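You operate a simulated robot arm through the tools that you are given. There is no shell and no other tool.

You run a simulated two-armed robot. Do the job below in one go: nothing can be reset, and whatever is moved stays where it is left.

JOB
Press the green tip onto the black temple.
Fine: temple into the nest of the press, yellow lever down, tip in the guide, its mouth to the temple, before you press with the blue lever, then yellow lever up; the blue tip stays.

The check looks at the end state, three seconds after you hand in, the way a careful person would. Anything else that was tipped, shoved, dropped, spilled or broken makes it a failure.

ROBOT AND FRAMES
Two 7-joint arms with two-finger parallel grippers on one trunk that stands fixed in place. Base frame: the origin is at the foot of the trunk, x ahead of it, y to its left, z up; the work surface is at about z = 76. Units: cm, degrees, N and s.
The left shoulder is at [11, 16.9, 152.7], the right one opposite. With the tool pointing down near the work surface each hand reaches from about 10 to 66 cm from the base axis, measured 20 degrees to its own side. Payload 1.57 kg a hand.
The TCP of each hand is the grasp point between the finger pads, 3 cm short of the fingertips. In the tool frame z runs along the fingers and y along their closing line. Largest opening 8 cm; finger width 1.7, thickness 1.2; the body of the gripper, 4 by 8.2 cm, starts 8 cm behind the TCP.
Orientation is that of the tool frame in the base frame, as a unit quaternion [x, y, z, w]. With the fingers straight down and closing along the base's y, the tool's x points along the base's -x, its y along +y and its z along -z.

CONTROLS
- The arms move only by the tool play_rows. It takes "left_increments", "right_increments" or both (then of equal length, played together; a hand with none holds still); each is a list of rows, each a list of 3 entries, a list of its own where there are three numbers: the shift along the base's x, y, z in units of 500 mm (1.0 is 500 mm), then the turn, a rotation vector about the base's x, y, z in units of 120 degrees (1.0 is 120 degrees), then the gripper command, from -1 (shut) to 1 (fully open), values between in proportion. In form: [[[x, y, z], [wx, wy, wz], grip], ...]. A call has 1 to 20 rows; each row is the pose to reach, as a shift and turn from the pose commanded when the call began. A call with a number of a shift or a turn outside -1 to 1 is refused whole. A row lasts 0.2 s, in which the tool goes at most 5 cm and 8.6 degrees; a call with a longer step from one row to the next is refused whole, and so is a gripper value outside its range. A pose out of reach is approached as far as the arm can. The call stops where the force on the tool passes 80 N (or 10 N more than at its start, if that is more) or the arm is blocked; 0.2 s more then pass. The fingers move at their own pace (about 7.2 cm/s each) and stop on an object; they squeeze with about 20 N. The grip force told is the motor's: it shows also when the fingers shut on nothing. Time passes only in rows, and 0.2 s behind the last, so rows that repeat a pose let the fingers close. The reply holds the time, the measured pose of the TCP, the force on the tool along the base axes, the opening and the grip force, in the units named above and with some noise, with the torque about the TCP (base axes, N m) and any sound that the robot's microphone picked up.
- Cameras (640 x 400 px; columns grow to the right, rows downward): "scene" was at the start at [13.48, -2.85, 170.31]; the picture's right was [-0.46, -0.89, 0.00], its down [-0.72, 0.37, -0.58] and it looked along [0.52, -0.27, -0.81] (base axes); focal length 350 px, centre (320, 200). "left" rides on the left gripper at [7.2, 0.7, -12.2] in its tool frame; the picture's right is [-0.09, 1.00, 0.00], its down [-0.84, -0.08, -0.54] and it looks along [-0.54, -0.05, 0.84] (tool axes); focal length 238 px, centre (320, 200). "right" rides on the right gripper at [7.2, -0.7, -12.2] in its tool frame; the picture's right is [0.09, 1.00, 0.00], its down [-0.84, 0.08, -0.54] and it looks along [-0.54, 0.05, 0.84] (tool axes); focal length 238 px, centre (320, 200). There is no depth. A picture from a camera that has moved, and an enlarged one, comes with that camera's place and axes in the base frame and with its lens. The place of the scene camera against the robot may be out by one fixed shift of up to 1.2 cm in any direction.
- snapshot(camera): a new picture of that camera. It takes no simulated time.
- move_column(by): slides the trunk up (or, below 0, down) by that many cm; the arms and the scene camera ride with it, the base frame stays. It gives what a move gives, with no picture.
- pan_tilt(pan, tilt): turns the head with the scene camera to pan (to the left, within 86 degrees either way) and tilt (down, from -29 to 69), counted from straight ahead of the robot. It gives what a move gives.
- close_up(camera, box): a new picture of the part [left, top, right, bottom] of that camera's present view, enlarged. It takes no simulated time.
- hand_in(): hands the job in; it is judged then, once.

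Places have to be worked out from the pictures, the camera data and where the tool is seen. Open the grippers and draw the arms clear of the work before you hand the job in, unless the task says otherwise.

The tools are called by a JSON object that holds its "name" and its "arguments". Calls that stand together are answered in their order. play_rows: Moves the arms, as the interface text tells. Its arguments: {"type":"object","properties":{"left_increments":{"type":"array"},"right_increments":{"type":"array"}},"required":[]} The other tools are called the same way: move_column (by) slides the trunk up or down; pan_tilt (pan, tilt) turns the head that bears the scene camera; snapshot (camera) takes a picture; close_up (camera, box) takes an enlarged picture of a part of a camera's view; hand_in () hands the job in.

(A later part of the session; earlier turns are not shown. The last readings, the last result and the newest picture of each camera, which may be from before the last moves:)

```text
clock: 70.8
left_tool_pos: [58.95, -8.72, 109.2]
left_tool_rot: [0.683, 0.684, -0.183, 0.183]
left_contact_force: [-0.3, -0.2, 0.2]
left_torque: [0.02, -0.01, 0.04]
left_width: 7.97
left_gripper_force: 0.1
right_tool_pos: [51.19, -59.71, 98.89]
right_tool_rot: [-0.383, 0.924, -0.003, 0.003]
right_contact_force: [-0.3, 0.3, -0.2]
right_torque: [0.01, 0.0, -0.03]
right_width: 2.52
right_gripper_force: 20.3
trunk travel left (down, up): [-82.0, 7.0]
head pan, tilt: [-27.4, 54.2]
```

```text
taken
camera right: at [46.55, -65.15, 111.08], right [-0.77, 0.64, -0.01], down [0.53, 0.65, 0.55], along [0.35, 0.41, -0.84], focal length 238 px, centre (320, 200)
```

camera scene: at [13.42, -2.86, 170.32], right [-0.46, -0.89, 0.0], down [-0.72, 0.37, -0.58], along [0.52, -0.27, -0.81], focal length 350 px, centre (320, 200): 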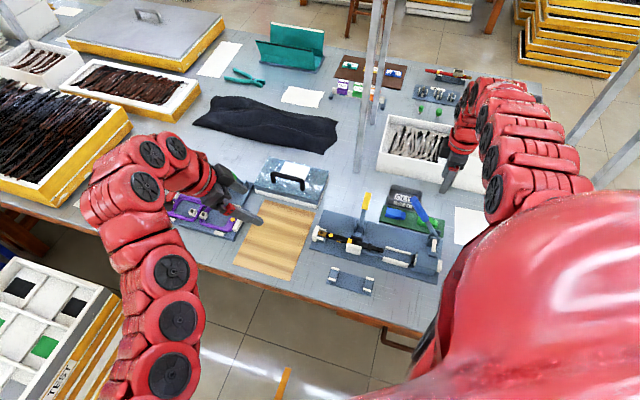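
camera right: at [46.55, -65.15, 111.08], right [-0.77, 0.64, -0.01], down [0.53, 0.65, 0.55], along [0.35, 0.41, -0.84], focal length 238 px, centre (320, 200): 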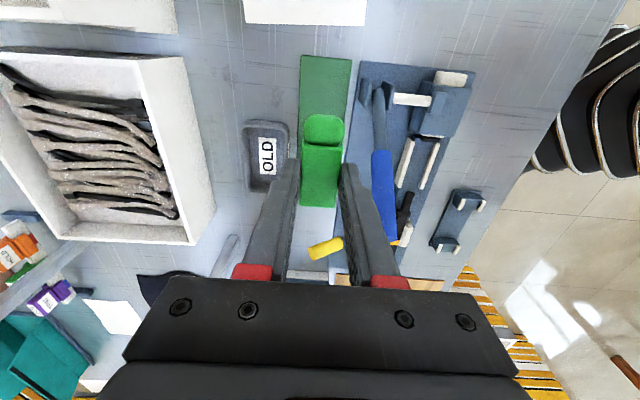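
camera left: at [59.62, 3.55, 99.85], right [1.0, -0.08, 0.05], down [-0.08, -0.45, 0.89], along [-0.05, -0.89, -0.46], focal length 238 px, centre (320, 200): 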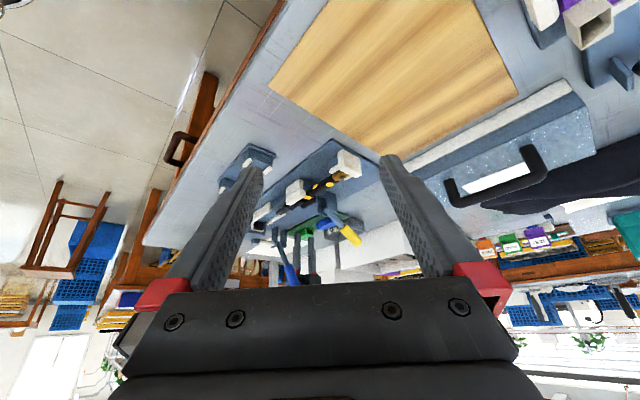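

The tip is safe in the grip at z≈99. I raise the trunk 7 cm more for headroom, then take it back over the low end of the blue lever toward the guide, descending as I come in.

{"name": "move_column", "arguments": {"by": 7}}

{"name": "play_rows", "arguments": {"right_increments": [[[-0.012, 0, -0.008], [0, 0, 0], -1], [[-0.035, 0, -0.025], [0, 0, 0], -1], [[-0.055, 0, -0.042], [0, 0, 0], -1], [[-0.07, -0.001, -0.058], [0, 0, 0], -1], [[-0.085, 0.01, -0.088], [0, 0, 0], -1], [[-0.1, 0.022, -0.118], [0, 0, 0], -1], [[-0.115, 0.033, -0.148], [0, 0, 0], -1], [[-0.129, 0.044, -0.178], [0, 0, 0], -1], [[-0.145, 0.06, -0.203], [0, 0, 0], -1], [[-0.16, 0.075, -0.228], [0, 0, 0], -1], [[-0.175, 0.09, -0.253], [0, 0, 0], -1], [[-0.19, 0.105, -0.278], [0, 0, 0], -1], [[-0.19, 0.105, -0.278], [0, 0, 0], -1]]}}

{"name": "snapshot", "arguments": {"camera": "right"}}

{"name": "snapshot", "arguments": {"camera": "scene"}}

```text
clock: 71.8
left_tool_pos: [58.97, -8.72, 116.26]
left_tool_rot: [0.683, 0.683, -0.183, 0.183]
left_contact_force: [0.3, 0.7, -0.1]
left_torque: [-0.01, 0.03, 0.02]
left_width: 8.02
left_gripper_force: 0.0
right_tool_pos: [51.2, -59.53, 105.87]
right_tool_rot: [-0.383, 0.924, -0.004, 0.003]
right_contact_force: [0.2, -0.2, -0.3]
right_torque: [0.02, -0.03, -0.01]
right_width: 2.5
right_gripper_force: 19.6
trunk travel left (down, up): [-89.0, 0.0]
head pan, tilt: [-27.4, 54.2]
```

```text
clock: 74.6
left_tool_pos: [58.9, -8.84, 116.27]
left_tool_rot: [0.683, 0.684, -0.182, 0.183]
left_contact_force: [-0.1, -0.7, 0.1]
left_torque: [0.05, 0.0, -0.03]
left_width: 8.0
left_gripper_force: 0.0
right_tool_pos: [41.59, -54.32, 91.9]
right_tool_rot: [-0.383, 0.924, -0.003, 0.004]
right_contact_force: [0.1, 0.1, 0.0]
right_torque: [-0.02, 0.04, -0.01]
right_width: 2.52
right_gripper_force: 19.8
trunk travel left (down, up): [-89.0, 0.0]
head pan, tilt: [-27.4, 54.2]
```

```text
taken
camera right: at [36.98, -59.83, 104.16], right [-0.77, 0.64, -0.01], down [0.53, 0.65, 0.55], along [0.35, 0.41, -0.84], focal length 238 px, centre (320, 200)
```

right: 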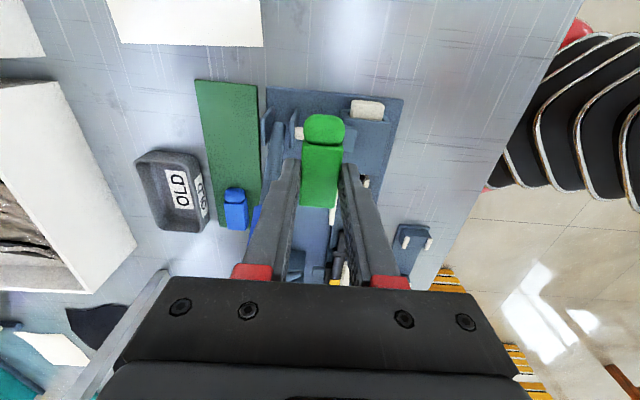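

```text
taken
camera scene: at [13.49, -2.86, 175.21], right [-0.46, -0.89, 0.0], down [-0.72, 0.37, -0.58], along [0.52, -0.27, -0.81], focal length 350 px, centre (320, 200)
```

scene: 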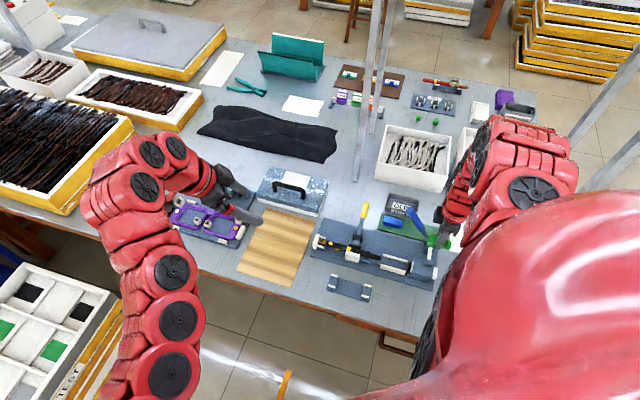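

Reached cleanly. I carry on over the press block to hover above the guide at about S=1.2, V=63.6, z=88.

{"name": "play_rows", "arguments": {"right_increments": [[[-0.016, 0.03, -0.03], [0, 0, 0], -1], [[-0.033, 0.061, -0.058], [0, 0, 0], -1], [[-0.012, 0.089, -0.068], [0, 0, 0], -1], [[0.006, 0.117, -0.075], [0, 0, 0], -1], [[0.025, 0.145, -0.078], [0, 0, 0], -1], [[0.045, 0.165, -0.078], [0, 0, 0], -1], [[0.065, 0.185, -0.078], [0, 0, 0], -1], [[0.085, 0.204, -0.078], [0, 0, 0], -1], [[0.085, 0.204, -0.078], [0, 0, 0], -1]]}}

{"name": "snapshot", "arguments": {"camera": "right"}}

{"name": "snapshot", "arguments": {"camera": "left"}}

```text
clock: 76.6
left_tool_pos: [58.83, -8.9, 116.31]
left_tool_rot: [0.683, 0.683, -0.182, 0.183]
left_contact_force: [0.0, 0.1, 0.0]
left_torque: [0.01, 0.03, 0.01]
left_width: 8.02
left_gripper_force: 0.0
right_tool_pos: [45.97, -44.31, 88.1]
right_tool_rot: [-0.383, 0.924, -0.003, 0.004]
right_contact_force: [0.0, 0.3, 0.0]
right_torque: [0.04, 0.01, 0.02]
right_width: 2.5
right_gripper_force: 20.2
trunk travel left (down, up): [-89.0, 0.0]
head pan, tilt: [-27.4, 54.2]
```

```text
taken
camera right: at [41.32, -49.76, 100.24], right [-0.77, 0.64, -0.01], down [0.53, 0.65, 0.55], along [0.35, 0.41, -0.84], focal length 238 px, centre (320, 200)
```

right: 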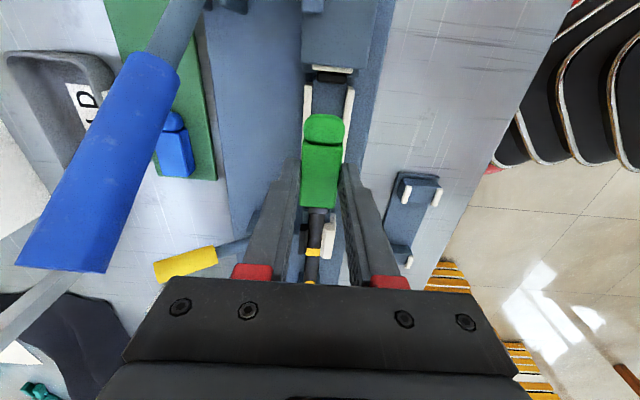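

```text
taken
camera left: at [59.64, 3.51, 123.14], right [1.0, -0.08, 0.05], down [-0.08, -0.45, 0.89], along [-0.05, -0.89, -0.46], focal length 238 px, centre (320, 200)
```

left: 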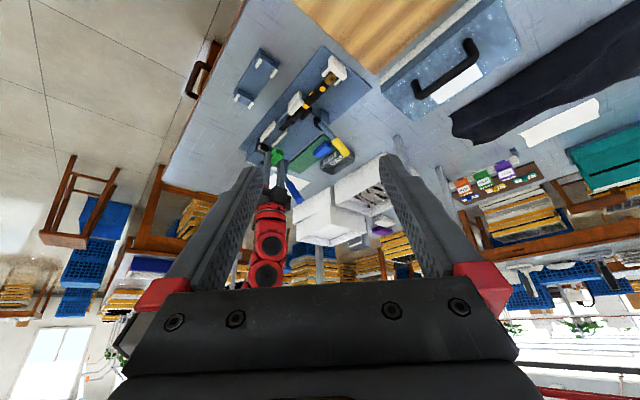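

The tip hovers over the guide with its mouth toward the tang. I zoom in for alignment.

{"name": "close_up", "arguments": {"camera": "right", "box": [270, 60, 370, 240]}}

{"name": "close_up", "arguments": {"camera": "left", "box": [245, 130, 315, 190]}}

```text
2.22 times, centred on (320, 150) of right
camera zoom: at [41.32, -49.76, 100.24], right [-0.77, 0.64, -0.01], down [0.53, 0.65, 0.55], along [0.35, 0.41, -0.84], focal length 530 px, centre (320, 311)
```

zoom: 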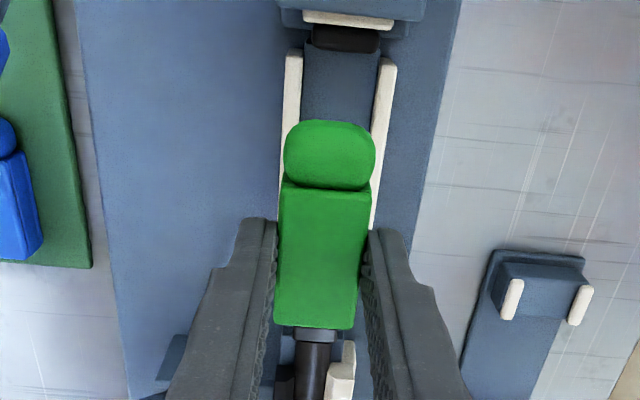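

```text
6.67 times, centred on (280, 160) of left
camera zoom: at [59.64, 3.51, 123.14], right [1.0, -0.08, 0.05], down [-0.08, -0.45, 0.89], along [-0.05, -0.89, -0.46], focal length 1589 px, centre (587, 467)
```

zoom: 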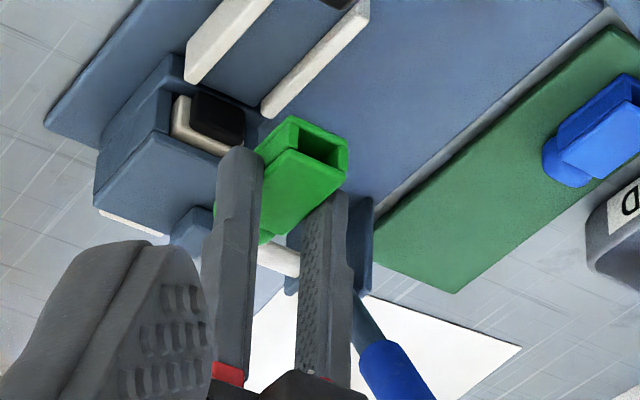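

Guide centre is V≈63.37 and the tang end S≈4.6, V≈63.36; the tip needs to shift 0.47 cm sideways. I shift and lower to z≈83.2, just above the rails.

{"name": "play_rows", "arguments": {"right_increments": [[[-0.003, 0.003, -0.015], [0, 0, 0], -1], [[-0.0066, 0.0066, -0.035], [0, 0, 0], -1], [[-0.0066, 0.0066, -0.055], [0, 0, 0], -1], [[-0.0066, 0.0066, -0.075], [0, 0, 0], -1], [[-0.0066, 0.0066, -0.09], [0, 0, 0], -1], [[-0.0066, 0.0066, -0.098], [0, 0, 0], -1], [[-0.0066, 0.0066, -0.098], [0, 0, 0], -1]]}}

{"name": "close_up", "arguments": {"camera": "right", "box": [270, 60, 370, 240]}}

{"name": "close_up", "arguments": {"camera": "left", "box": [245, 120, 315, 180]}}

{"name": "close_up", "arguments": {"camera": "scene", "box": [360, 220, 440, 280]}}

```text
clock: 78.2
left_tool_pos: [58.89, -8.83, 116.18]
left_tool_rot: [0.683, 0.683, -0.183, 0.182]
left_contact_force: [0.0, 0.4, 0.0]
left_torque: [0.02, 0.01, 0.01]
left_width: 7.99
left_gripper_force: 0.0
right_tool_pos: [45.75, -43.85, 83.2]
right_tool_rot: [-0.382, 0.924, -0.004, 0.004]
right_contact_force: [-0.2, 0.4, 0.5]
right_torque: [-0.03, -0.01, -0.03]
right_width: 2.52
right_gripper_force: 19.6
trunk travel left (down, up): [-89.0, 0.0]
head pan, tilt: [-27.4, 54.2]
```

```text
2.22 times, centred on (320, 150) of right
camera zoom: at [41.01, -49.37, 95.38], right [-0.77, 0.64, -0.01], down [0.53, 0.65, 0.55], along [0.35, 0.41, -0.84], focal length 530 px, centre (320, 311)
```

zoom: 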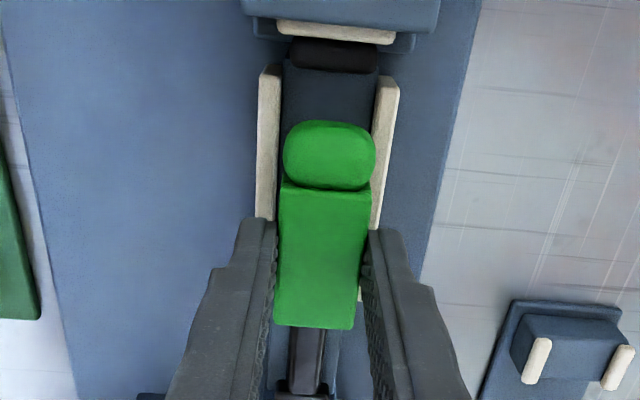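

```text
6.67 times, centred on (280, 150) of left
camera zoom: at [59.65, 3.54, 123.13], right [1.0, -0.08, 0.05], down [-0.08, -0.45, 0.89], along [-0.05, -0.89, -0.46], focal length 1589 px, centre (587, 533)
```

zoom: 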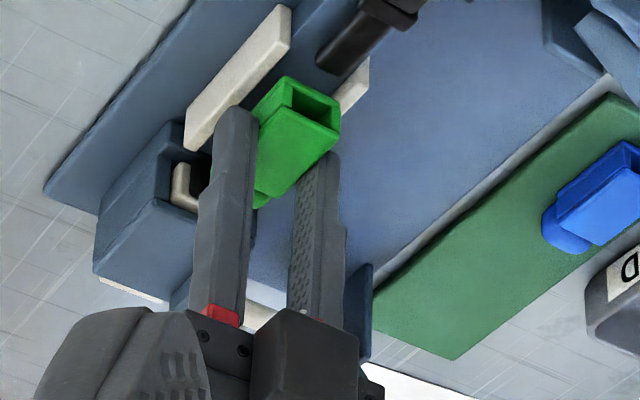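

```text
6.67 times, centred on (400, 250) of scene
camera zoom: at [13.49, -2.85, 175.21], right [-0.46, -0.89, 0.0], down [-0.72, 0.37, -0.58], along [0.52, -0.27, -0.81], focal length 2335 px, centre (-213, -133)
```

zoom: 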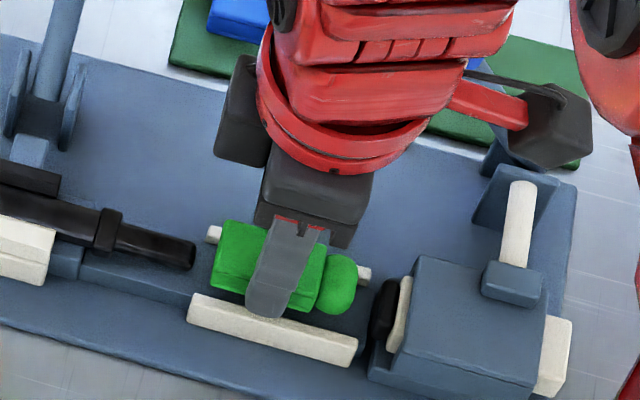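

Alignment with the rails is within 0.06 cm. I shift 0.2 cm back from the tang and lower slowly into the guide.

{"name": "play_rows", "arguments": {"right_increments": [[[-0.003, -0.003, -0.004], [0, 0, 0], -1], [[-0.003, -0.003, -0.01], [0, 0, 0], -1], [[-0.003, -0.003, -0.016], [0, 0, 0], -1], [[-0.003, -0.003, -0.022], [0, 0, 0], -1], [[-0.003, -0.003, -0.026], [0, 0, 0], -1], [[-0.003, -0.003, -0.026], [0, 0, 0], -1]]}}

{"name": "close_up", "arguments": {"camera": "right", "box": [270, 60, 370, 240]}}

{"name": "close_up", "arguments": {"camera": "left", "box": [245, 120, 315, 180]}}

{"name": "close_up", "arguments": {"camera": "scene", "box": [375, 235, 425, 275]}}

```text
clock: 79.6
left_tool_pos: [58.99, -8.71, 116.25]
left_tool_rot: [0.683, 0.683, -0.183, 0.183]
left_contact_force: [0.3, -0.2, -0.1]
left_torque: [-0.02, 0.0, 0.03]
left_width: 8.02
left_gripper_force: 0.1
right_tool_pos: [45.48, -44.06, 81.81]
right_tool_rot: [-0.383, 0.924, -0.003, 0.004]
right_contact_force: [0.6, -0.8, -0.2]
right_torque: [-0.05, -0.04, 0.01]
right_width: 2.49
right_gripper_force: 19.8
trunk travel left (down, up): [-89.0, 0.0]
head pan, tilt: [-27.4, 54.2]
```

```text
2.22 times, centred on (320, 150) of right
camera zoom: at [40.8, -49.56, 94.08], right [-0.77, 0.64, -0.01], down [0.53, 0.65, 0.55], along [0.35, 0.41, -0.84], focal length 530 px, centre (320, 311)
```

zoom: 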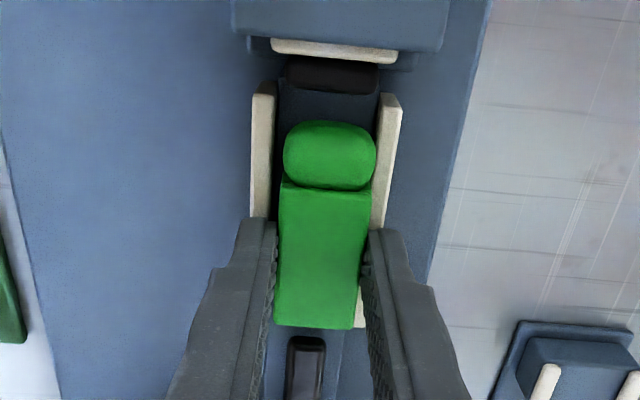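

```text
6.67 times, centred on (280, 150) of left
camera zoom: at [59.67, 3.52, 123.13], right [1.0, -0.08, 0.05], down [-0.08, -0.45, 0.89], along [-0.05, -0.89, -0.46], focal length 1589 px, centre (587, 533)
```

zoom: 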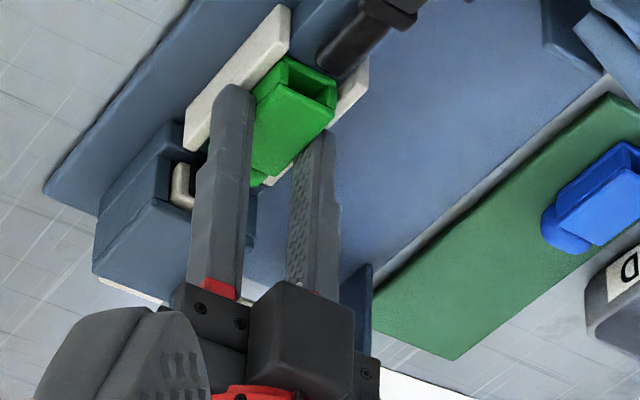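

```text
10.00 times, centred on (400, 255) of scene
camera zoom: at [13.51, -2.88, 175.21], right [-0.46, -0.89, 0.0], down [-0.72, 0.37, -0.58], along [0.52, -0.27, -0.81], focal length 3503 px, centre (-480, -350)
```

zoom: 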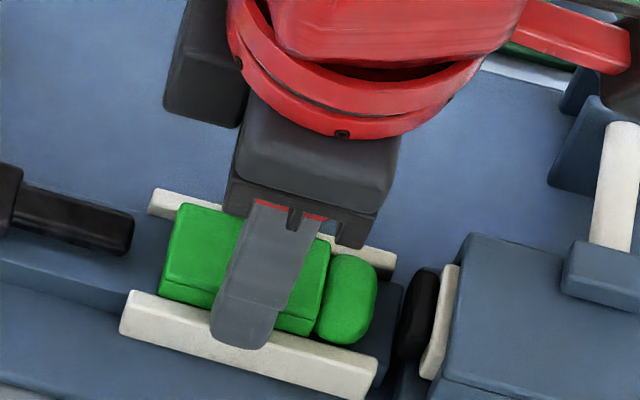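

The tip is entering between the rails, with a gap to the tang. I lower by 0.1 cm steps to feel the floor.

{"name": "play_rows", "arguments": {"right_increments": [[[0, 0, -0.002], [0, 0, 0], -1], [[0, 0, -0.004], [0, 0, 0], -1], [[0, 0, -0.004], [0, 0, 0], -1]]}}

{"name": "play_rows", "arguments": {"right_increments": [[[0, 0, -0.002], [0, 0, 0], -1], [[0, 0, -0.003], [0, 0, 0], -1], [[0, 0, -0.003], [0, 0, 0], -1]]}}

```text
clock: 80.4
left_tool_pos: [58.87, -8.79, 116.45]
left_tool_rot: [0.682, 0.684, -0.182, 0.185]
left_contact_force: [-0.2, 0.5, 0.0]
left_torque: [0.02, -0.02, 0.04]
left_width: 7.97
left_gripper_force: 0.0
right_tool_pos: [45.38, -43.99, 81.82]
right_tool_rot: [-0.382, 0.924, -0.005, 0.005]
right_contact_force: [0.7, -1.8, 14.5]
right_torque: [-0.12, 0.14, 0.01]
right_width: 2.48
right_gripper_force: 20.4
trunk travel left (down, up): [-89.0, 0.0]
head pan, tilt: [-27.4, 54.2]
```

```text
clock: 81.2
left_tool_pos: [58.74, -8.71, 116.35]
left_tool_rot: [0.683, 0.683, -0.184, 0.184]
left_contact_force: [0.4, 0.0, -0.6]
left_torque: [-0.01, 0.01, -0.01]
left_width: 8.0
left_gripper_force: 0.1
right_tool_pos: [45.47, -44.01, 81.57]
right_tool_rot: [-0.382, 0.924, -0.006, 0.005]
right_contact_force: [6.7, -5.3, 29.6]
right_torque: [0.03, 0.16, -0.13]
right_width: 2.52
right_gripper_force: 19.9
trunk travel left (down, up): [-89.0, 0.0]
head pan, tilt: [-27.4, 54.2]
```

Contact with the floor at z≈81.7 (tip bottom ≈78.1, inside the rails). I ease off, release and open the fingers gently.

{"name": "play_rows", "arguments": {"right_increments": [[[0, 0, 0.002], [0, 0, 0], -1], [[0, 0, 0.003], [0, 0, 0], -0.35], [[0, 0, 0.003], [0, 0, 0], -0.3], [[0, 0, 0.003], [0, 0, 0], -0.2], [[0, 0, 0.003], [0, 0, 0], -0.2]]}}

{"name": "close_up", "arguments": {"camera": "right", "box": [270, 60, 370, 240]}}

{"name": "close_up", "arguments": {"camera": "left", "box": [245, 120, 315, 180]}}

```text
clock: 82.4
left_tool_pos: [58.82, -8.77, 116.3]
left_tool_rot: [0.683, 0.683, -0.183, 0.184]
left_contact_force: [1.6, -0.7, 0.4]
left_torque: [-0.03, 0.0, -0.01]
left_width: 8.01
left_gripper_force: 0.2
right_tool_pos: [45.45, -44.12, 81.74]
right_tool_rot: [-0.383, 0.924, -0.004, 0.005]
right_contact_force: [9.4, -11.4, 29.3]
right_torque: [-0.13, 0.23, 0.12]
right_width: 2.6
right_gripper_force: 0.0
trunk travel left (down, up): [-89.0, 0.0]
head pan, tilt: [-27.4, 54.2]
```

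```text
2.22 times, centred on (320, 150) of right
camera zoom: at [40.75, -49.56, 93.96], right [-0.77, 0.64, -0.01], down [0.53, 0.65, 0.55], along [0.36, 0.41, -0.84], focal length 530 px, centre (320, 311)
```

zoom: 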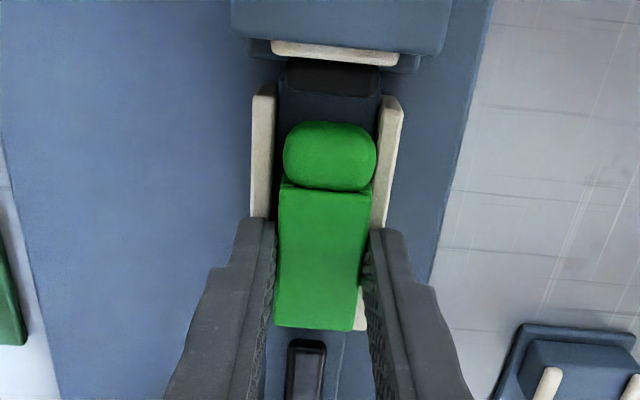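

```text
6.67 times, centred on (280, 150) of left
camera zoom: at [59.54, 3.61, 123.2], right [1.0, -0.08, 0.05], down [-0.08, -0.45, 0.89], along [-0.05, -0.89, -0.46], focal length 1589 px, centre (587, 533)
```

zoom: 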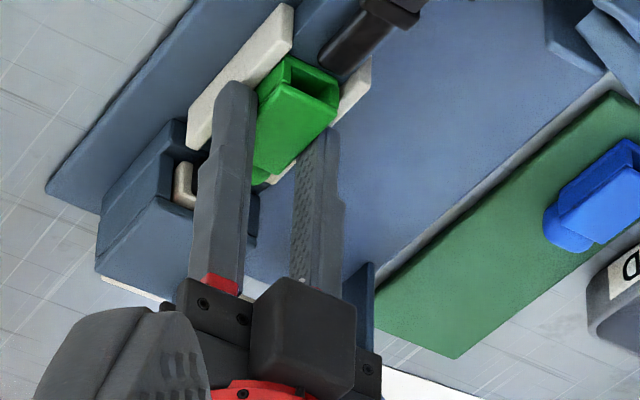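

The fingertips seem to be bearing on the rails' tops, blocking the opening. I raise 0.2 cm while opening.

{"name": "play_rows", "arguments": {"right_increments": [[[0, 0, 0.002], [0, 0, 0], -0.2], [[0, 0, 0.004], [0, 0, 0], -0.2], [[0, 0, 0.004], [0, 0, 0], -0.2]]}}

{"name": "close_up", "arguments": {"camera": "right", "box": [270, 60, 370, 240]}}

{"name": "close_up", "arguments": {"camera": "left", "box": [245, 120, 315, 180]}}

```text
clock: 83.2
left_tool_pos: [58.84, -8.8, 116.06]
left_tool_rot: [0.682, 0.684, -0.183, 0.183]
left_contact_force: [-0.4, -0.6, 0.5]
left_torque: [-0.01, 0.0, 0.01]
left_width: 8.0
left_gripper_force: 0.1
right_tool_pos: [45.28, -44.01, 81.73]
right_tool_rot: [-0.383, 0.924, -0.002, 0.003]
right_contact_force: [6.5, -6.2, 6.6]
right_torque: [-0.17, -0.09, 0.03]
right_width: 3.1
right_gripper_force: 0.1
trunk travel left (down, up): [-89.0, 0.0]
head pan, tilt: [-27.4, 54.2]
```

```text
2.22 times, centred on (320, 150) of right
camera zoom: at [40.62, -49.43, 93.95], right [-0.77, 0.64, -0.01], down [0.53, 0.65, 0.55], along [0.35, 0.42, -0.84], focal length 530 px, centre (320, 311)
```

zoom: 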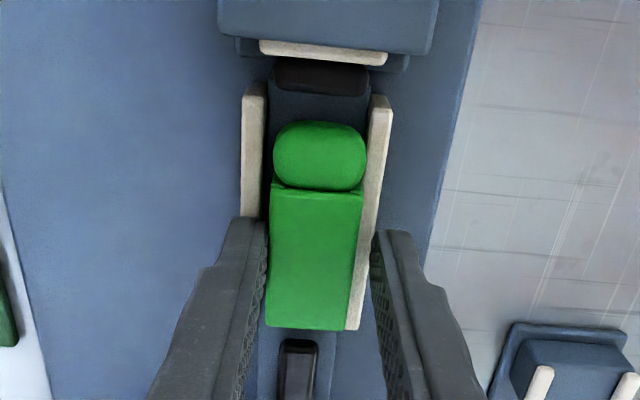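

```text
6.67 times, centred on (280, 150) of left
camera zoom: at [59.64, 3.56, 123.11], right [1.0, -0.08, 0.05], down [-0.08, -0.45, 0.89], along [-0.05, -0.89, -0.46], focal length 1589 px, centre (587, 533)
```

zoom: 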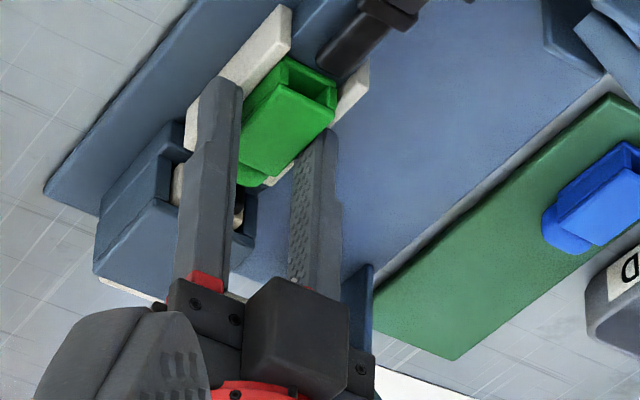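

The tip lies in the guide; only the +V finger still touches it because the hand sits 0.25 cm off. I centre the hand and then raise it.

{"name": "play_rows", "arguments": {"right_increments": [[[0.002, -0.002, 0.001], [0, 0, 0], -0.2], [[0.0038, -0.0038, 0.002], [0, 0, 0], -0.15], [[0.0038, -0.0038, 0.002], [0, 0, 0], -0.1], [[0.0038, -0.0038, 0.002], [0, 0, 0], -0.1]]}}

{"name": "close_up", "arguments": {"camera": "right", "box": [270, 60, 370, 240]}}

```text
clock: 84.2
left_tool_pos: [58.79, -8.89, 116.29]
left_tool_rot: [0.682, 0.684, -0.183, 0.183]
left_contact_force: [0.6, 0.8, 0.2]
left_torque: [0.03, -0.02, -0.01]
left_width: 8.0
left_gripper_force: 0.1
right_tool_pos: [45.57, -44.15, 81.93]
right_tool_rot: [-0.382, 0.924, -0.003, 0.004]
right_contact_force: [0.4, -0.5, -0.3]
right_torque: [0.0, 0.02, -0.02]
right_width: 3.58
right_gripper_force: 0.1
trunk travel left (down, up): [-89.0, 0.0]
head pan, tilt: [-27.4, 54.2]
```

```text
2.22 times, centred on (320, 150) of right
camera zoom: at [40.94, -49.7, 94.14], right [-0.77, 0.64, -0.01], down [0.53, 0.65, 0.55], along [0.35, 0.41, -0.84], focal length 530 px, centre (320, 311)
```

zoom: 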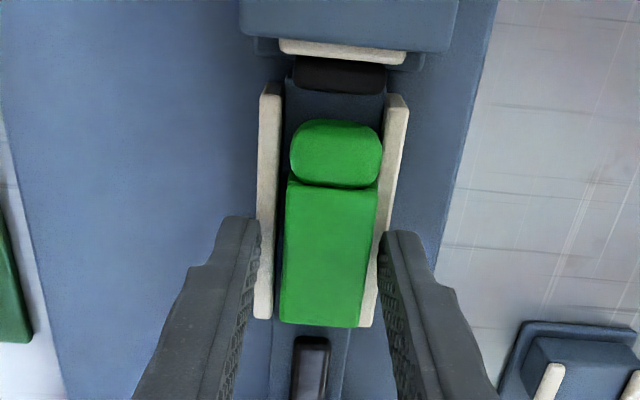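

The fingers are free and the tip lies in the guide, mouth toward the tang. I raise the hand to get a clear view.

{"name": "play_rows", "arguments": {"right_increments": [[[0, 0, 0.006], [0, 0, 0], -0.1], [[0, 0, 0.02], [0, 0, 0], -0.1], [[0, 0, 0.05], [0, 0, 0], -0.1], [[0, 0, 0.08], [0, 0, 0], -0.1], [[0, 0, 0.11], [0, 0, 0], -0.1], [[0, 0, 0.12], [0, 0, 0], -0.1], [[0, 0, 0.12], [0, 0, 0], -0.1]]}}

{"name": "snapshot", "arguments": {"camera": "right"}}

{"name": "close_up", "arguments": {"camera": "right", "box": [270, 40, 370, 220]}}

{"name": "close_up", "arguments": {"camera": "left", "box": [245, 120, 315, 180]}}

{"name": "close_up", "arguments": {"camera": "scene", "box": [340, 190, 460, 290]}}

```text
clock: 85.8
left_tool_pos: [58.95, -8.76, 116.18]
left_tool_rot: [0.682, 0.684, -0.183, 0.183]
left_contact_force: [0.3, 0.6, -0.6]
left_torque: [-0.01, 0.02, -0.01]
left_width: 7.97
left_gripper_force: 0.0
right_tool_pos: [45.83, -44.27, 87.92]
right_tool_rot: [-0.383, 0.924, -0.003, 0.004]
right_contact_force: [-0.3, 0.0, 1.0]
right_torque: [0.02, -0.03, -0.02]
right_width: 3.59
right_gripper_force: 0.0
trunk travel left (down, up): [-89.0, 0.0]
head pan, tilt: [-27.4, 54.2]
```

```text
taken
camera right: at [41.12, -49.76, 100.13], right [-0.77, 0.64, -0.01], down [0.53, 0.65, 0.55], along [0.35, 0.41, -0.84], focal length 238 px, centre (320, 200)
```

right: 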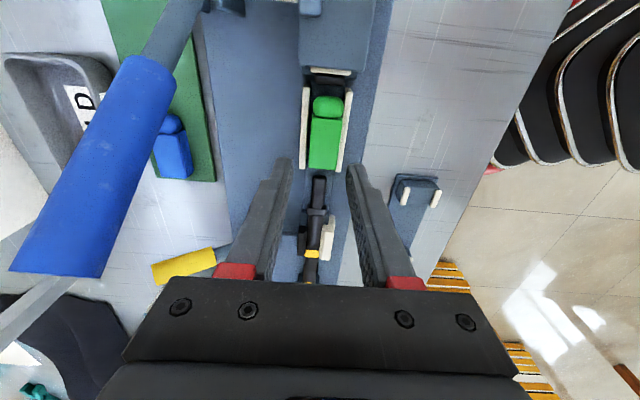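

```text
2.22 times, centred on (320, 130) of right
camera zoom: at [41.12, -49.76, 100.13], right [-0.77, 0.64, -0.01], down [0.53, 0.65, 0.55], along [0.35, 0.41, -0.84], focal length 530 px, centre (320, 356)
```

zoom: 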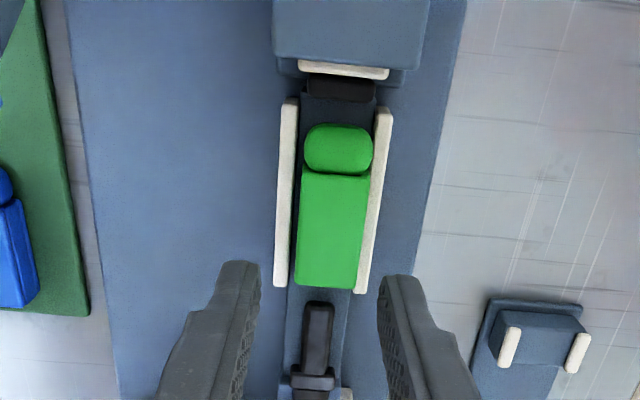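

```text
6.67 times, centred on (280, 150) of left
camera zoom: at [59.67, 3.55, 123.12], right [1.0, -0.08, 0.05], down [-0.08, -0.45, 0.89], along [-0.05, -0.89, -0.46], focal length 1589 px, centre (587, 533)
```

zoom: 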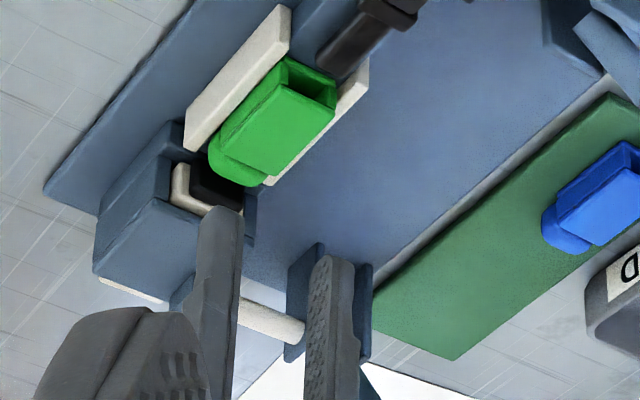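

```text
4.00 times, centred on (400, 240) of scene
camera zoom: at [13.52, -2.84, 175.21], right [-0.46, -0.89, 0.0], down [-0.72, 0.37, -0.58], along [0.52, -0.27, -0.81], focal length 1401 px, centre (0, 40)
```

zoom: 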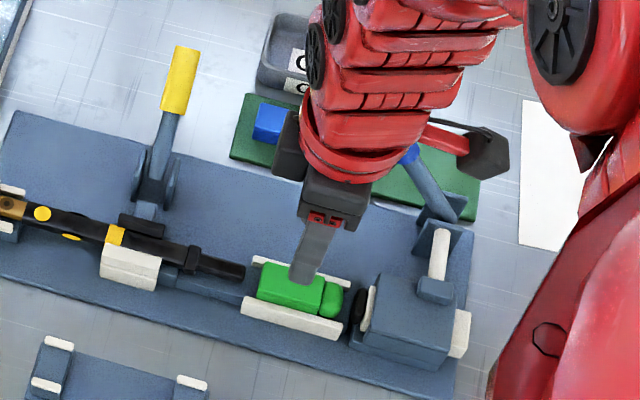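

The tip seems to lie against the -V rail, offset ~0.2 cm from the tang line. I zoom to measure it.

{"name": "close_up", "arguments": {"camera": "right", "box": [290, 75, 360, 145]}}

{"name": "close_up", "arguments": {"camera": "right", "box": [290, 130, 360, 240]}}

{"name": "close_up", "arguments": {"camera": "left", "box": [263, 123, 293, 148]}}

```text
5.71 times, centred on (325, 110) of right
camera zoom: at [41.12, -49.76, 100.13], right [-0.77, 0.64, -0.01], down [0.53, 0.65, 0.55], along [0.35, 0.41, -0.84], focal length 1362 px, centre (291, 714)
```

zoom: 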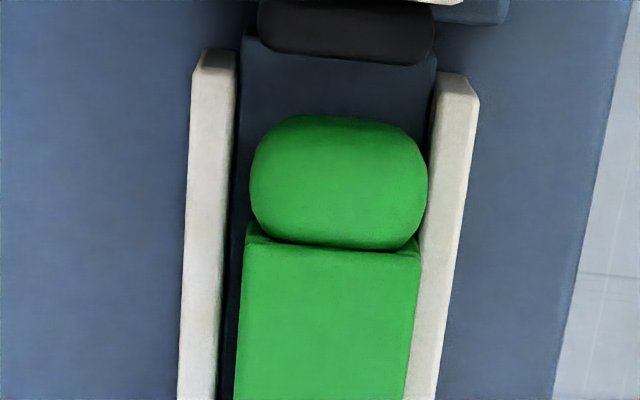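

```text
3.64 times, centred on (325, 185) of right
camera zoom: at [41.12, -49.76, 100.13], right [-0.77, 0.64, -0.01], down [0.53, 0.65, 0.55], along [0.35, 0.41, -0.84], focal length 867 px, centre (302, 254)
```

zoom: 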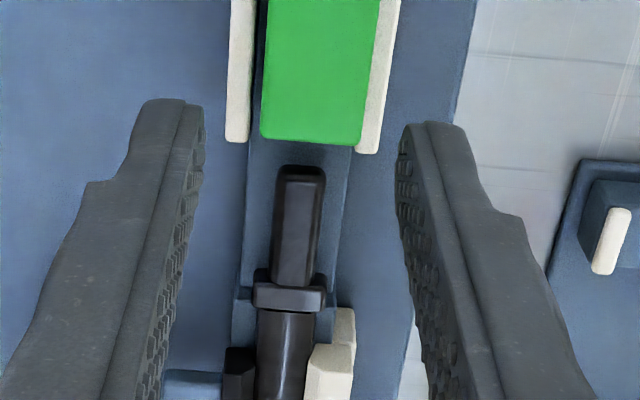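

```text
16.00 times, centred on (278, 136) of left
camera zoom: at [59.67, 3.55, 123.12], right [1.0, -0.08, 0.05], down [-0.08, -0.45, 0.89], along [-0.05, -0.89, -0.46], focal length 3814 px, centre (992, 1232)
```

zoom: 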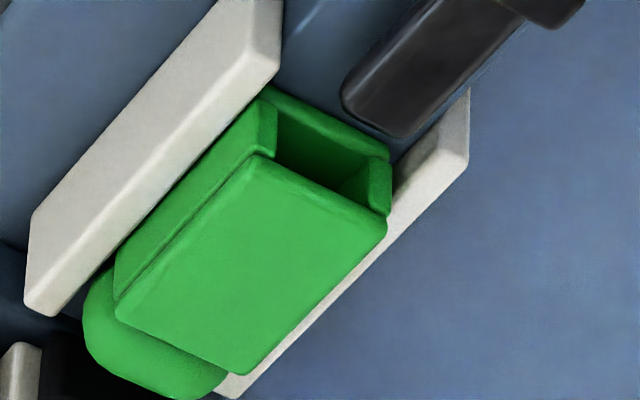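

The tip is about 0.25 cm off toward the -V rail while the tang is on the guide's centre line. I re-centre it by gripping it again with the hand exactly on the tang line (also removing a 0.5° tool tilt), staying above the rails.

{"name": "play_rows", "arguments": {"right_increments": [[[-0.0011, 0.0011, 0], [0.0006, 0.0023, 0], -0.1], [[-0.0023, 0.0023, 0], [0.0012, 0.0046, 0], -0.1], [[-0.0023, 0.0023, -0.03], [0.0012, 0.0046, 0], -0.1], [[-0.0023, 0.0023, -0.06], [0.0012, 0.0046, 0], -0.1], [[-0.0023, 0.0023, -0.09], [0.0012, 0.0046, 0], -0.1], [[-0.0023, 0.0023, -0.105], [0.0012, 0.0046, 0], -0.1], [[-0.0023, 0.0023, -0.114], [0.0012, 0.0046, 0], -0.1], [[-0.0023, 0.0023, -0.114], [0.0012, 0.0046, 0], -0.1]]}}

{"name": "close_up", "arguments": {"camera": "right", "box": [270, 60, 370, 240]}}

```text
clock: 87.6
left_tool_pos: [58.97, -8.76, 116.33]
left_tool_rot: [0.682, 0.684, -0.183, 0.183]
left_contact_force: [0.8, -0.5, 0.2]
left_torque: [-0.01, 0.01, 0.02]
left_width: 8.01
left_gripper_force: 0.0
right_tool_pos: [45.58, -44.11, 82.23]
right_tool_rot: [-0.382, 0.924, 0.0, 0.0]
right_contact_force: [0.1, 0.1, -0.1]
right_torque: [0.01, -0.03, -0.01]
right_width: 3.61
right_gripper_force: 0.1
trunk travel left (down, up): [-89.0, 0.0]
head pan, tilt: [-27.4, 54.2]
```

```text
2.22 times, centred on (320, 150) of right
camera zoom: at [41.04, -49.6, 94.52], right [-0.77, 0.64, 0.0], down [0.54, 0.65, 0.54], along [0.35, 0.42, -0.84], focal length 530 px, centre (320, 311)
```

zoom: 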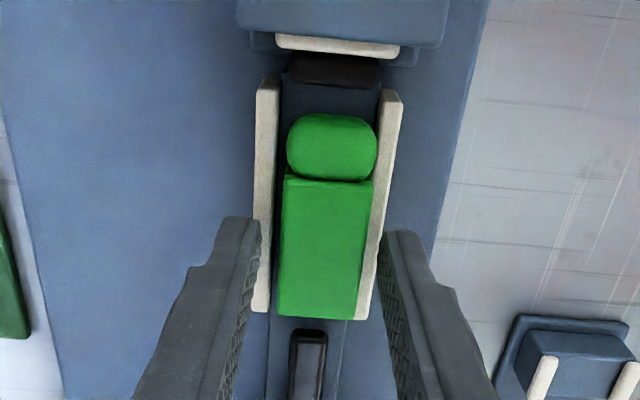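

Tilt removed; the tang line is 0.13 cm to the +V side of the hand now. I correct that, then close on the tip to centre it.

{"name": "play_rows", "arguments": {"right_increments": [[[0.0018, -0.0018, -0.002], [0, 0, 0], -0.1], [[0.0018, -0.0018, -0.003], [0, 0, 0], -0.25], [[0.0018, -0.0018, -0.003], [0, 0, 0], -0.5], [[0.0018, -0.0018, -0.003], [0, 0, 0], -0.7], [[0.0018, -0.0018, -0.003], [0, 0, 0], -0.7]]}}

{"name": "close_up", "arguments": {"camera": "right", "box": [270, 60, 370, 240]}}

```text
clock: 88.8
left_tool_pos: [58.92, -8.85, 116.29]
left_tool_rot: [0.683, 0.683, -0.183, 0.183]
left_contact_force: [0.2, -0.4, -0.4]
left_torque: [-0.02, -0.01, 0.0]
left_width: 7.98
left_gripper_force: 0.1
right_tool_pos: [45.74, -44.11, 82.17]
right_tool_rot: [-0.383, 0.924, -0.002, 0.001]
right_contact_force: [0.9, -0.4, 0.3]
right_torque: [0.0, 0.04, 0.0]
right_width: 2.52
right_gripper_force: 19.2
trunk travel left (down, up): [-89.0, 0.0]
head pan, tilt: [-27.4, 54.2]
```

```text
2.22 times, centred on (320, 150) of right
camera zoom: at [41.13, -49.68, 94.38], right [-0.77, 0.64, 0.0], down [0.54, 0.65, 0.54], along [0.35, 0.42, -0.84], focal length 530 px, centre (320, 311)
```

zoom: 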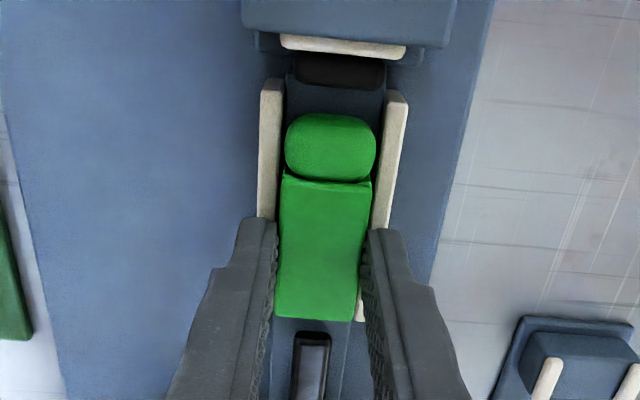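

The tip is centred on the tang line (within ~0.07 cm). While holding it I slide it forward gently to start its mouth over the tang.

{"name": "play_rows", "arguments": {"right_increments": [[[0.0025, 0.0025, 0], [0, 0, 0], -0.7], [[0.005, 0.005, 0], [0, 0, 0], -0.7], [[0.0075, 0.0075, 0], [0, 0, 0], -0.7], [[0.011, 0.011, 0], [0, 0, 0], -0.7], [[0.011, 0.011, 0], [0, 0, 0], -0.7]]}}

{"name": "close_up", "arguments": {"camera": "right", "box": [270, 60, 370, 240]}}

{"name": "close_up", "arguments": {"camera": "left", "box": [263, 115, 303, 148]}}

```text
clock: 90.0
left_tool_pos: [58.87, -8.84, 116.11]
left_tool_rot: [0.682, 0.684, -0.182, 0.184]
left_contact_force: [0.5, 0.4, 0.2]
left_torque: [0.02, -0.05, 0.04]
left_width: 8.0
left_gripper_force: 0.0
right_tool_pos: [46.17, -43.69, 82.06]
right_tool_rot: [-0.383, 0.924, -0.001, 0.0]
right_contact_force: [1.1, -1.0, -0.4]
right_torque: [0.02, 0.02, 0.0]
right_width: 2.53
right_gripper_force: 20.0
trunk travel left (down, up): [-89.0, 0.0]
head pan, tilt: [-27.4, 54.2]
```

```text
2.22 times, centred on (320, 150) of right
camera zoom: at [41.67, -49.19, 94.38], right [-0.77, 0.64, 0.0], down [0.54, 0.65, 0.54], along [0.35, 0.42, -0.84], focal length 530 px, centre (320, 311)
```

zoom: 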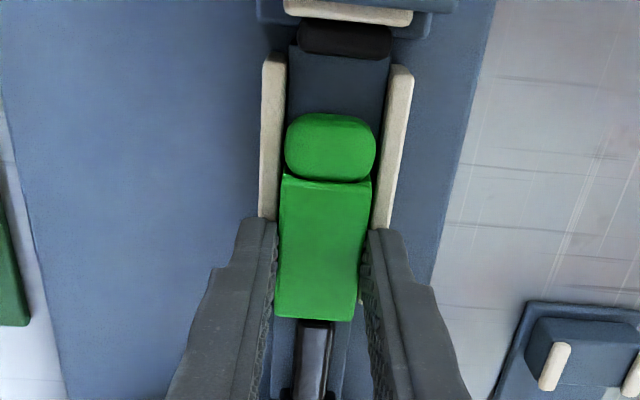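

```text
12.12 times, centred on (283, 132) of left
camera zoom: at [59.65, 3.53, 123.14], right [1.0, -0.08, 0.05], down [-0.08, -0.45, 0.89], along [-0.05, -0.89, -0.46], focal length 2889 px, centre (768, 1030)
```

zoom: 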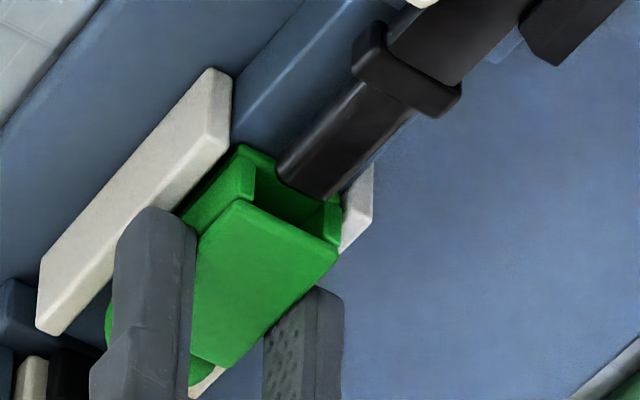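

The tang stands right before the mouth opening. I push on another 0.6 cm in small steps.

{"name": "play_rows", "arguments": {"right_increments": [[[0.003, 0.003, 0], [0, 0, 0], -0.7], [[0.006, 0.006, 0], [0, 0, 0], -0.7], [[0.0085, 0.0085, 0], [0, 0, 0], -0.7], [[0.0085, 0.0085, 0], [0, 0, 0], -0.7]]}}

{"name": "close_up", "arguments": {"camera": "right", "box": [270, 60, 370, 240]}}

{"name": "close_up", "arguments": {"camera": "left", "box": [263, 115, 303, 148]}}

```text
clock: 91.0
left_tool_pos: [59.03, -8.83, 116.18]
left_tool_rot: [0.683, 0.683, -0.183, 0.183]
left_contact_force: [-0.1, 0.2, -0.3]
left_torque: [0.02, -0.02, 0.0]
left_width: 7.97
left_gripper_force: 0.1
right_tool_pos: [46.57, -43.21, 82.18]
right_tool_rot: [-0.382, 0.924, 0.0, 0.0]
right_contact_force: [0.0, 0.5, 0.2]
right_torque: [0.01, 0.0, 0.03]
right_width: 2.51
right_gripper_force: 19.7
trunk travel left (down, up): [-89.0, 0.0]
head pan, tilt: [-27.4, 54.2]
```

```text
2.22 times, centred on (320, 150) of right
camera zoom: at [42.02, -48.75, 94.43], right [-0.77, 0.64, 0.0], down [0.54, 0.65, 0.54], along [0.35, 0.42, -0.84], focal length 530 px, centre (320, 311)
```

zoom: 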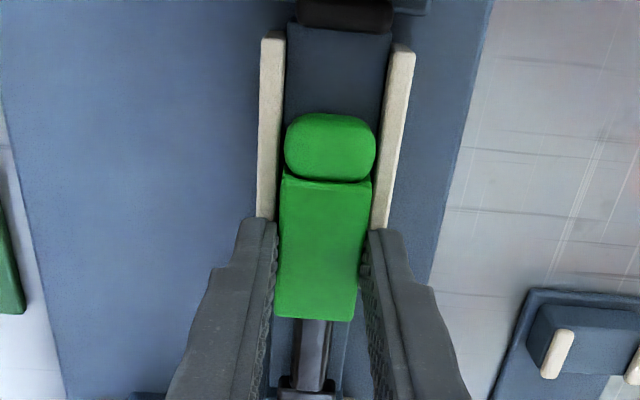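

```text
12.12 times, centred on (283, 132) of left
camera zoom: at [59.65, 3.53, 123.13], right [1.0, -0.08, 0.05], down [-0.08, -0.45, 0.89], along [-0.05, -0.89, -0.46], focal length 2889 px, centre (768, 1030)
```

zoom: 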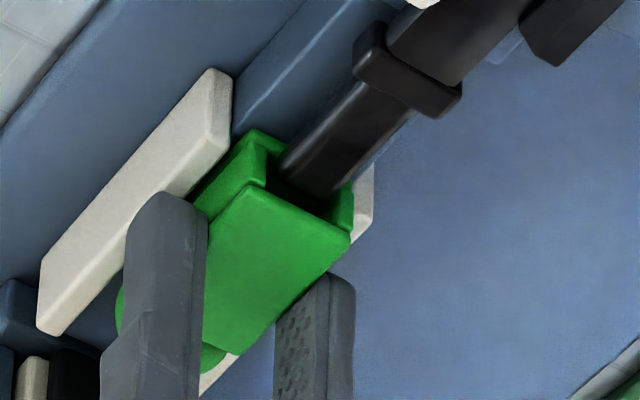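

The tang slides into the mouth without resistance, so the alignment is right. I release the tip here and rise.

{"name": "play_rows", "arguments": {"right_increments": [[[0, 0, 0], [0, 0, 0], -0.35], [[0, 0, 0], [0, 0, 0], -0.2], [[0, 0, 0], [0, 0, 0], -0.1], [[0, 0, 0.01], [0, 0, 0], -0.1], [[0, 0, 0.03], [0, 0, 0], -0.1], [[0, 0, 0.06], [0, 0, 0], -0.1], [[0, 0, 0.09], [0, 0, 0], -0.1], [[0, 0, 0.11], [0, 0, 0], -0.1], [[0, 0, 0.11], [0, 0, 0], -0.1]]}}

{"name": "close_up", "arguments": {"camera": "right", "box": [270, 30, 370, 210]}}

{"name": "close_up", "arguments": {"camera": "left", "box": [255, 110, 315, 165]}}

{"name": "snapshot", "arguments": {"camera": "right"}}

```text
clock: 93.0
left_tool_pos: [59.1, -8.8, 116.25]
left_tool_rot: [0.682, 0.684, -0.184, 0.183]
left_contact_force: [-0.1, -0.5, 0.0]
left_torque: [0.01, -0.03, 0.01]
left_width: 8.03
left_gripper_force: 0.1
right_tool_pos: [46.66, -43.11, 87.56]
right_tool_rot: [-0.383, 0.924, -0.001, 0.0]
right_contact_force: [-0.1, 0.1, 0.7]
right_torque: [-0.02, 0.02, -0.01]
right_width: 3.57
right_gripper_force: 0.0
trunk travel left (down, up): [-89.0, 0.0]
head pan, tilt: [-27.4, 54.2]
```

```text
2.22 times, centred on (320, 120) of right
camera zoom: at [41.99, -48.74, 99.88], right [-0.77, 0.64, 0.0], down [0.54, 0.65, 0.54], along [0.35, 0.42, -0.84], focal length 530 px, centre (320, 378)
```

zoom: 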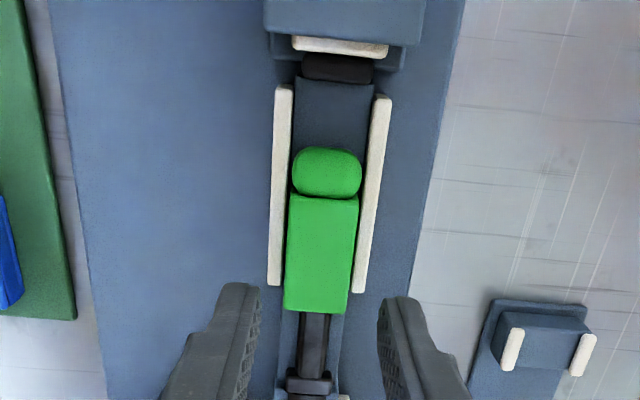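

```text
7.27 times, centred on (285, 138) of left
camera zoom: at [59.66, 3.54, 123.13], right [1.0, -0.08, 0.05], down [-0.08, -0.45, 0.89], along [-0.05, -0.89, -0.46], focal length 1734 px, centre (574, 654)
```

zoom: 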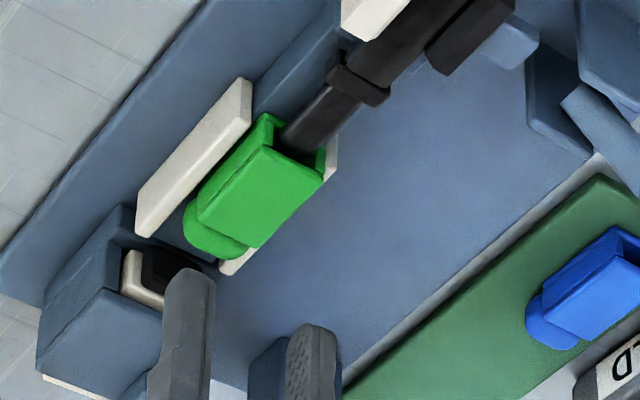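

```text
taken
camera right: at [41.99, -48.74, 99.88], right [-0.77, 0.64, 0.0], down [0.54, 0.65, 0.54], along [0.35, 0.42, -0.84], focal length 238 px, centre (320, 200)
```

right: 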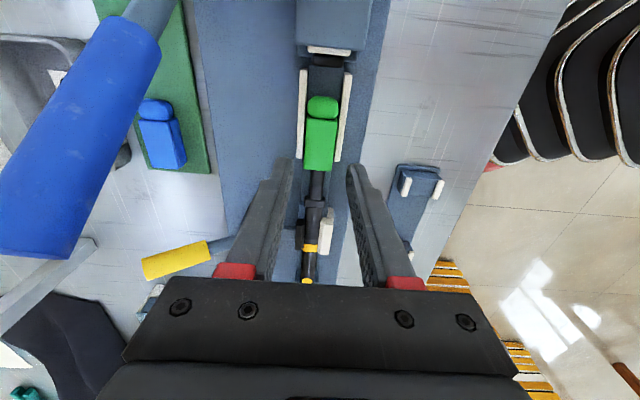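

Tip is released with the tang started in its mouth. Now the blue lever: I close the fingers and go around its end at S≈5.5, rising to z≈100 above its top.

{"name": "play_rows", "arguments": {"right_increments": [[[0.02, 0.0, 0.02], [0, 0, 0], -0.5], [[0.05, 0.003, 0.05], [0, 0, 0], -1], [[0.078, 0.0066, 0.088], [0, 0, 0], -1], [[0.1, -0.016, 0.128], [0, 0, 0], -1], [[0.122, -0.038, 0.168], [0, 0, 0], -1], [[0.145, -0.06, 0.208], [0, 0, 0], -1], [[0.167, -0.082, 0.248], [0, 0, 0], -1], [[0.167, -0.082, 0.248], [0, 0, 0], -1]]}}

{"name": "snapshot", "arguments": {"camera": "right"}}

{"name": "snapshot", "arguments": {"camera": "left"}}

```text
clock: 94.8
left_tool_pos: [58.88, -8.76, 116.14]
left_tool_rot: [0.682, 0.684, -0.182, 0.183]
left_contact_force: [0.5, -0.2, 0.2]
left_torque: [0.0, -0.02, 0.04]
left_width: 8.01
left_gripper_force: 0.0
right_tool_pos: [55.09, -47.21, 100.0]
right_tool_rot: [-0.382, 0.924, -0.001, 0.0]
right_contact_force: [0.0, 0.2, -0.2]
right_torque: [0.02, 0.02, -0.04]
right_width: 0.02
right_gripper_force: 20.2
trunk travel left (down, up): [-89.0, 0.0]
head pan, tilt: [-27.4, 54.2]
```

```text
taken
camera right: at [50.43, -52.75, 112.28], right [-0.77, 0.64, 0.0], down [0.54, 0.65, 0.54], along [0.35, 0.42, -0.84], focal length 238 px, centre (320, 200)
```

right: 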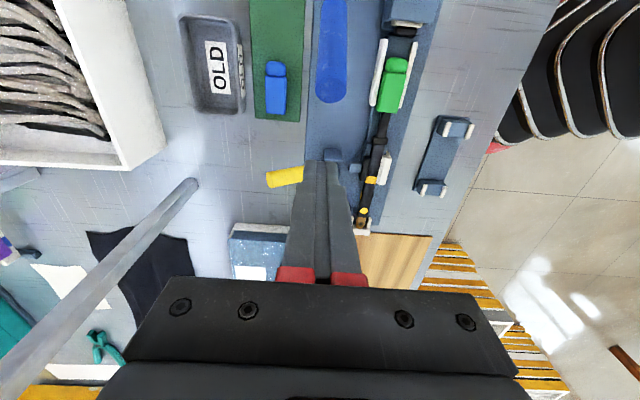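

```text
taken
camera left: at [59.65, 3.54, 123.13], right [1.0, -0.08, 0.05], down [-0.08, -0.45, 0.89], along [-0.05, -0.89, -0.46], focal length 238 px, centre (320, 200)
```

left: 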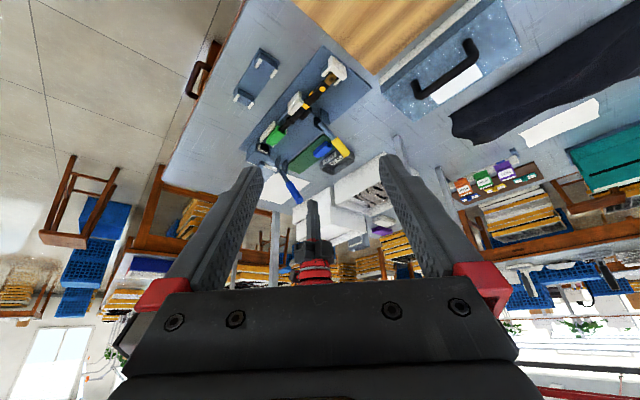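

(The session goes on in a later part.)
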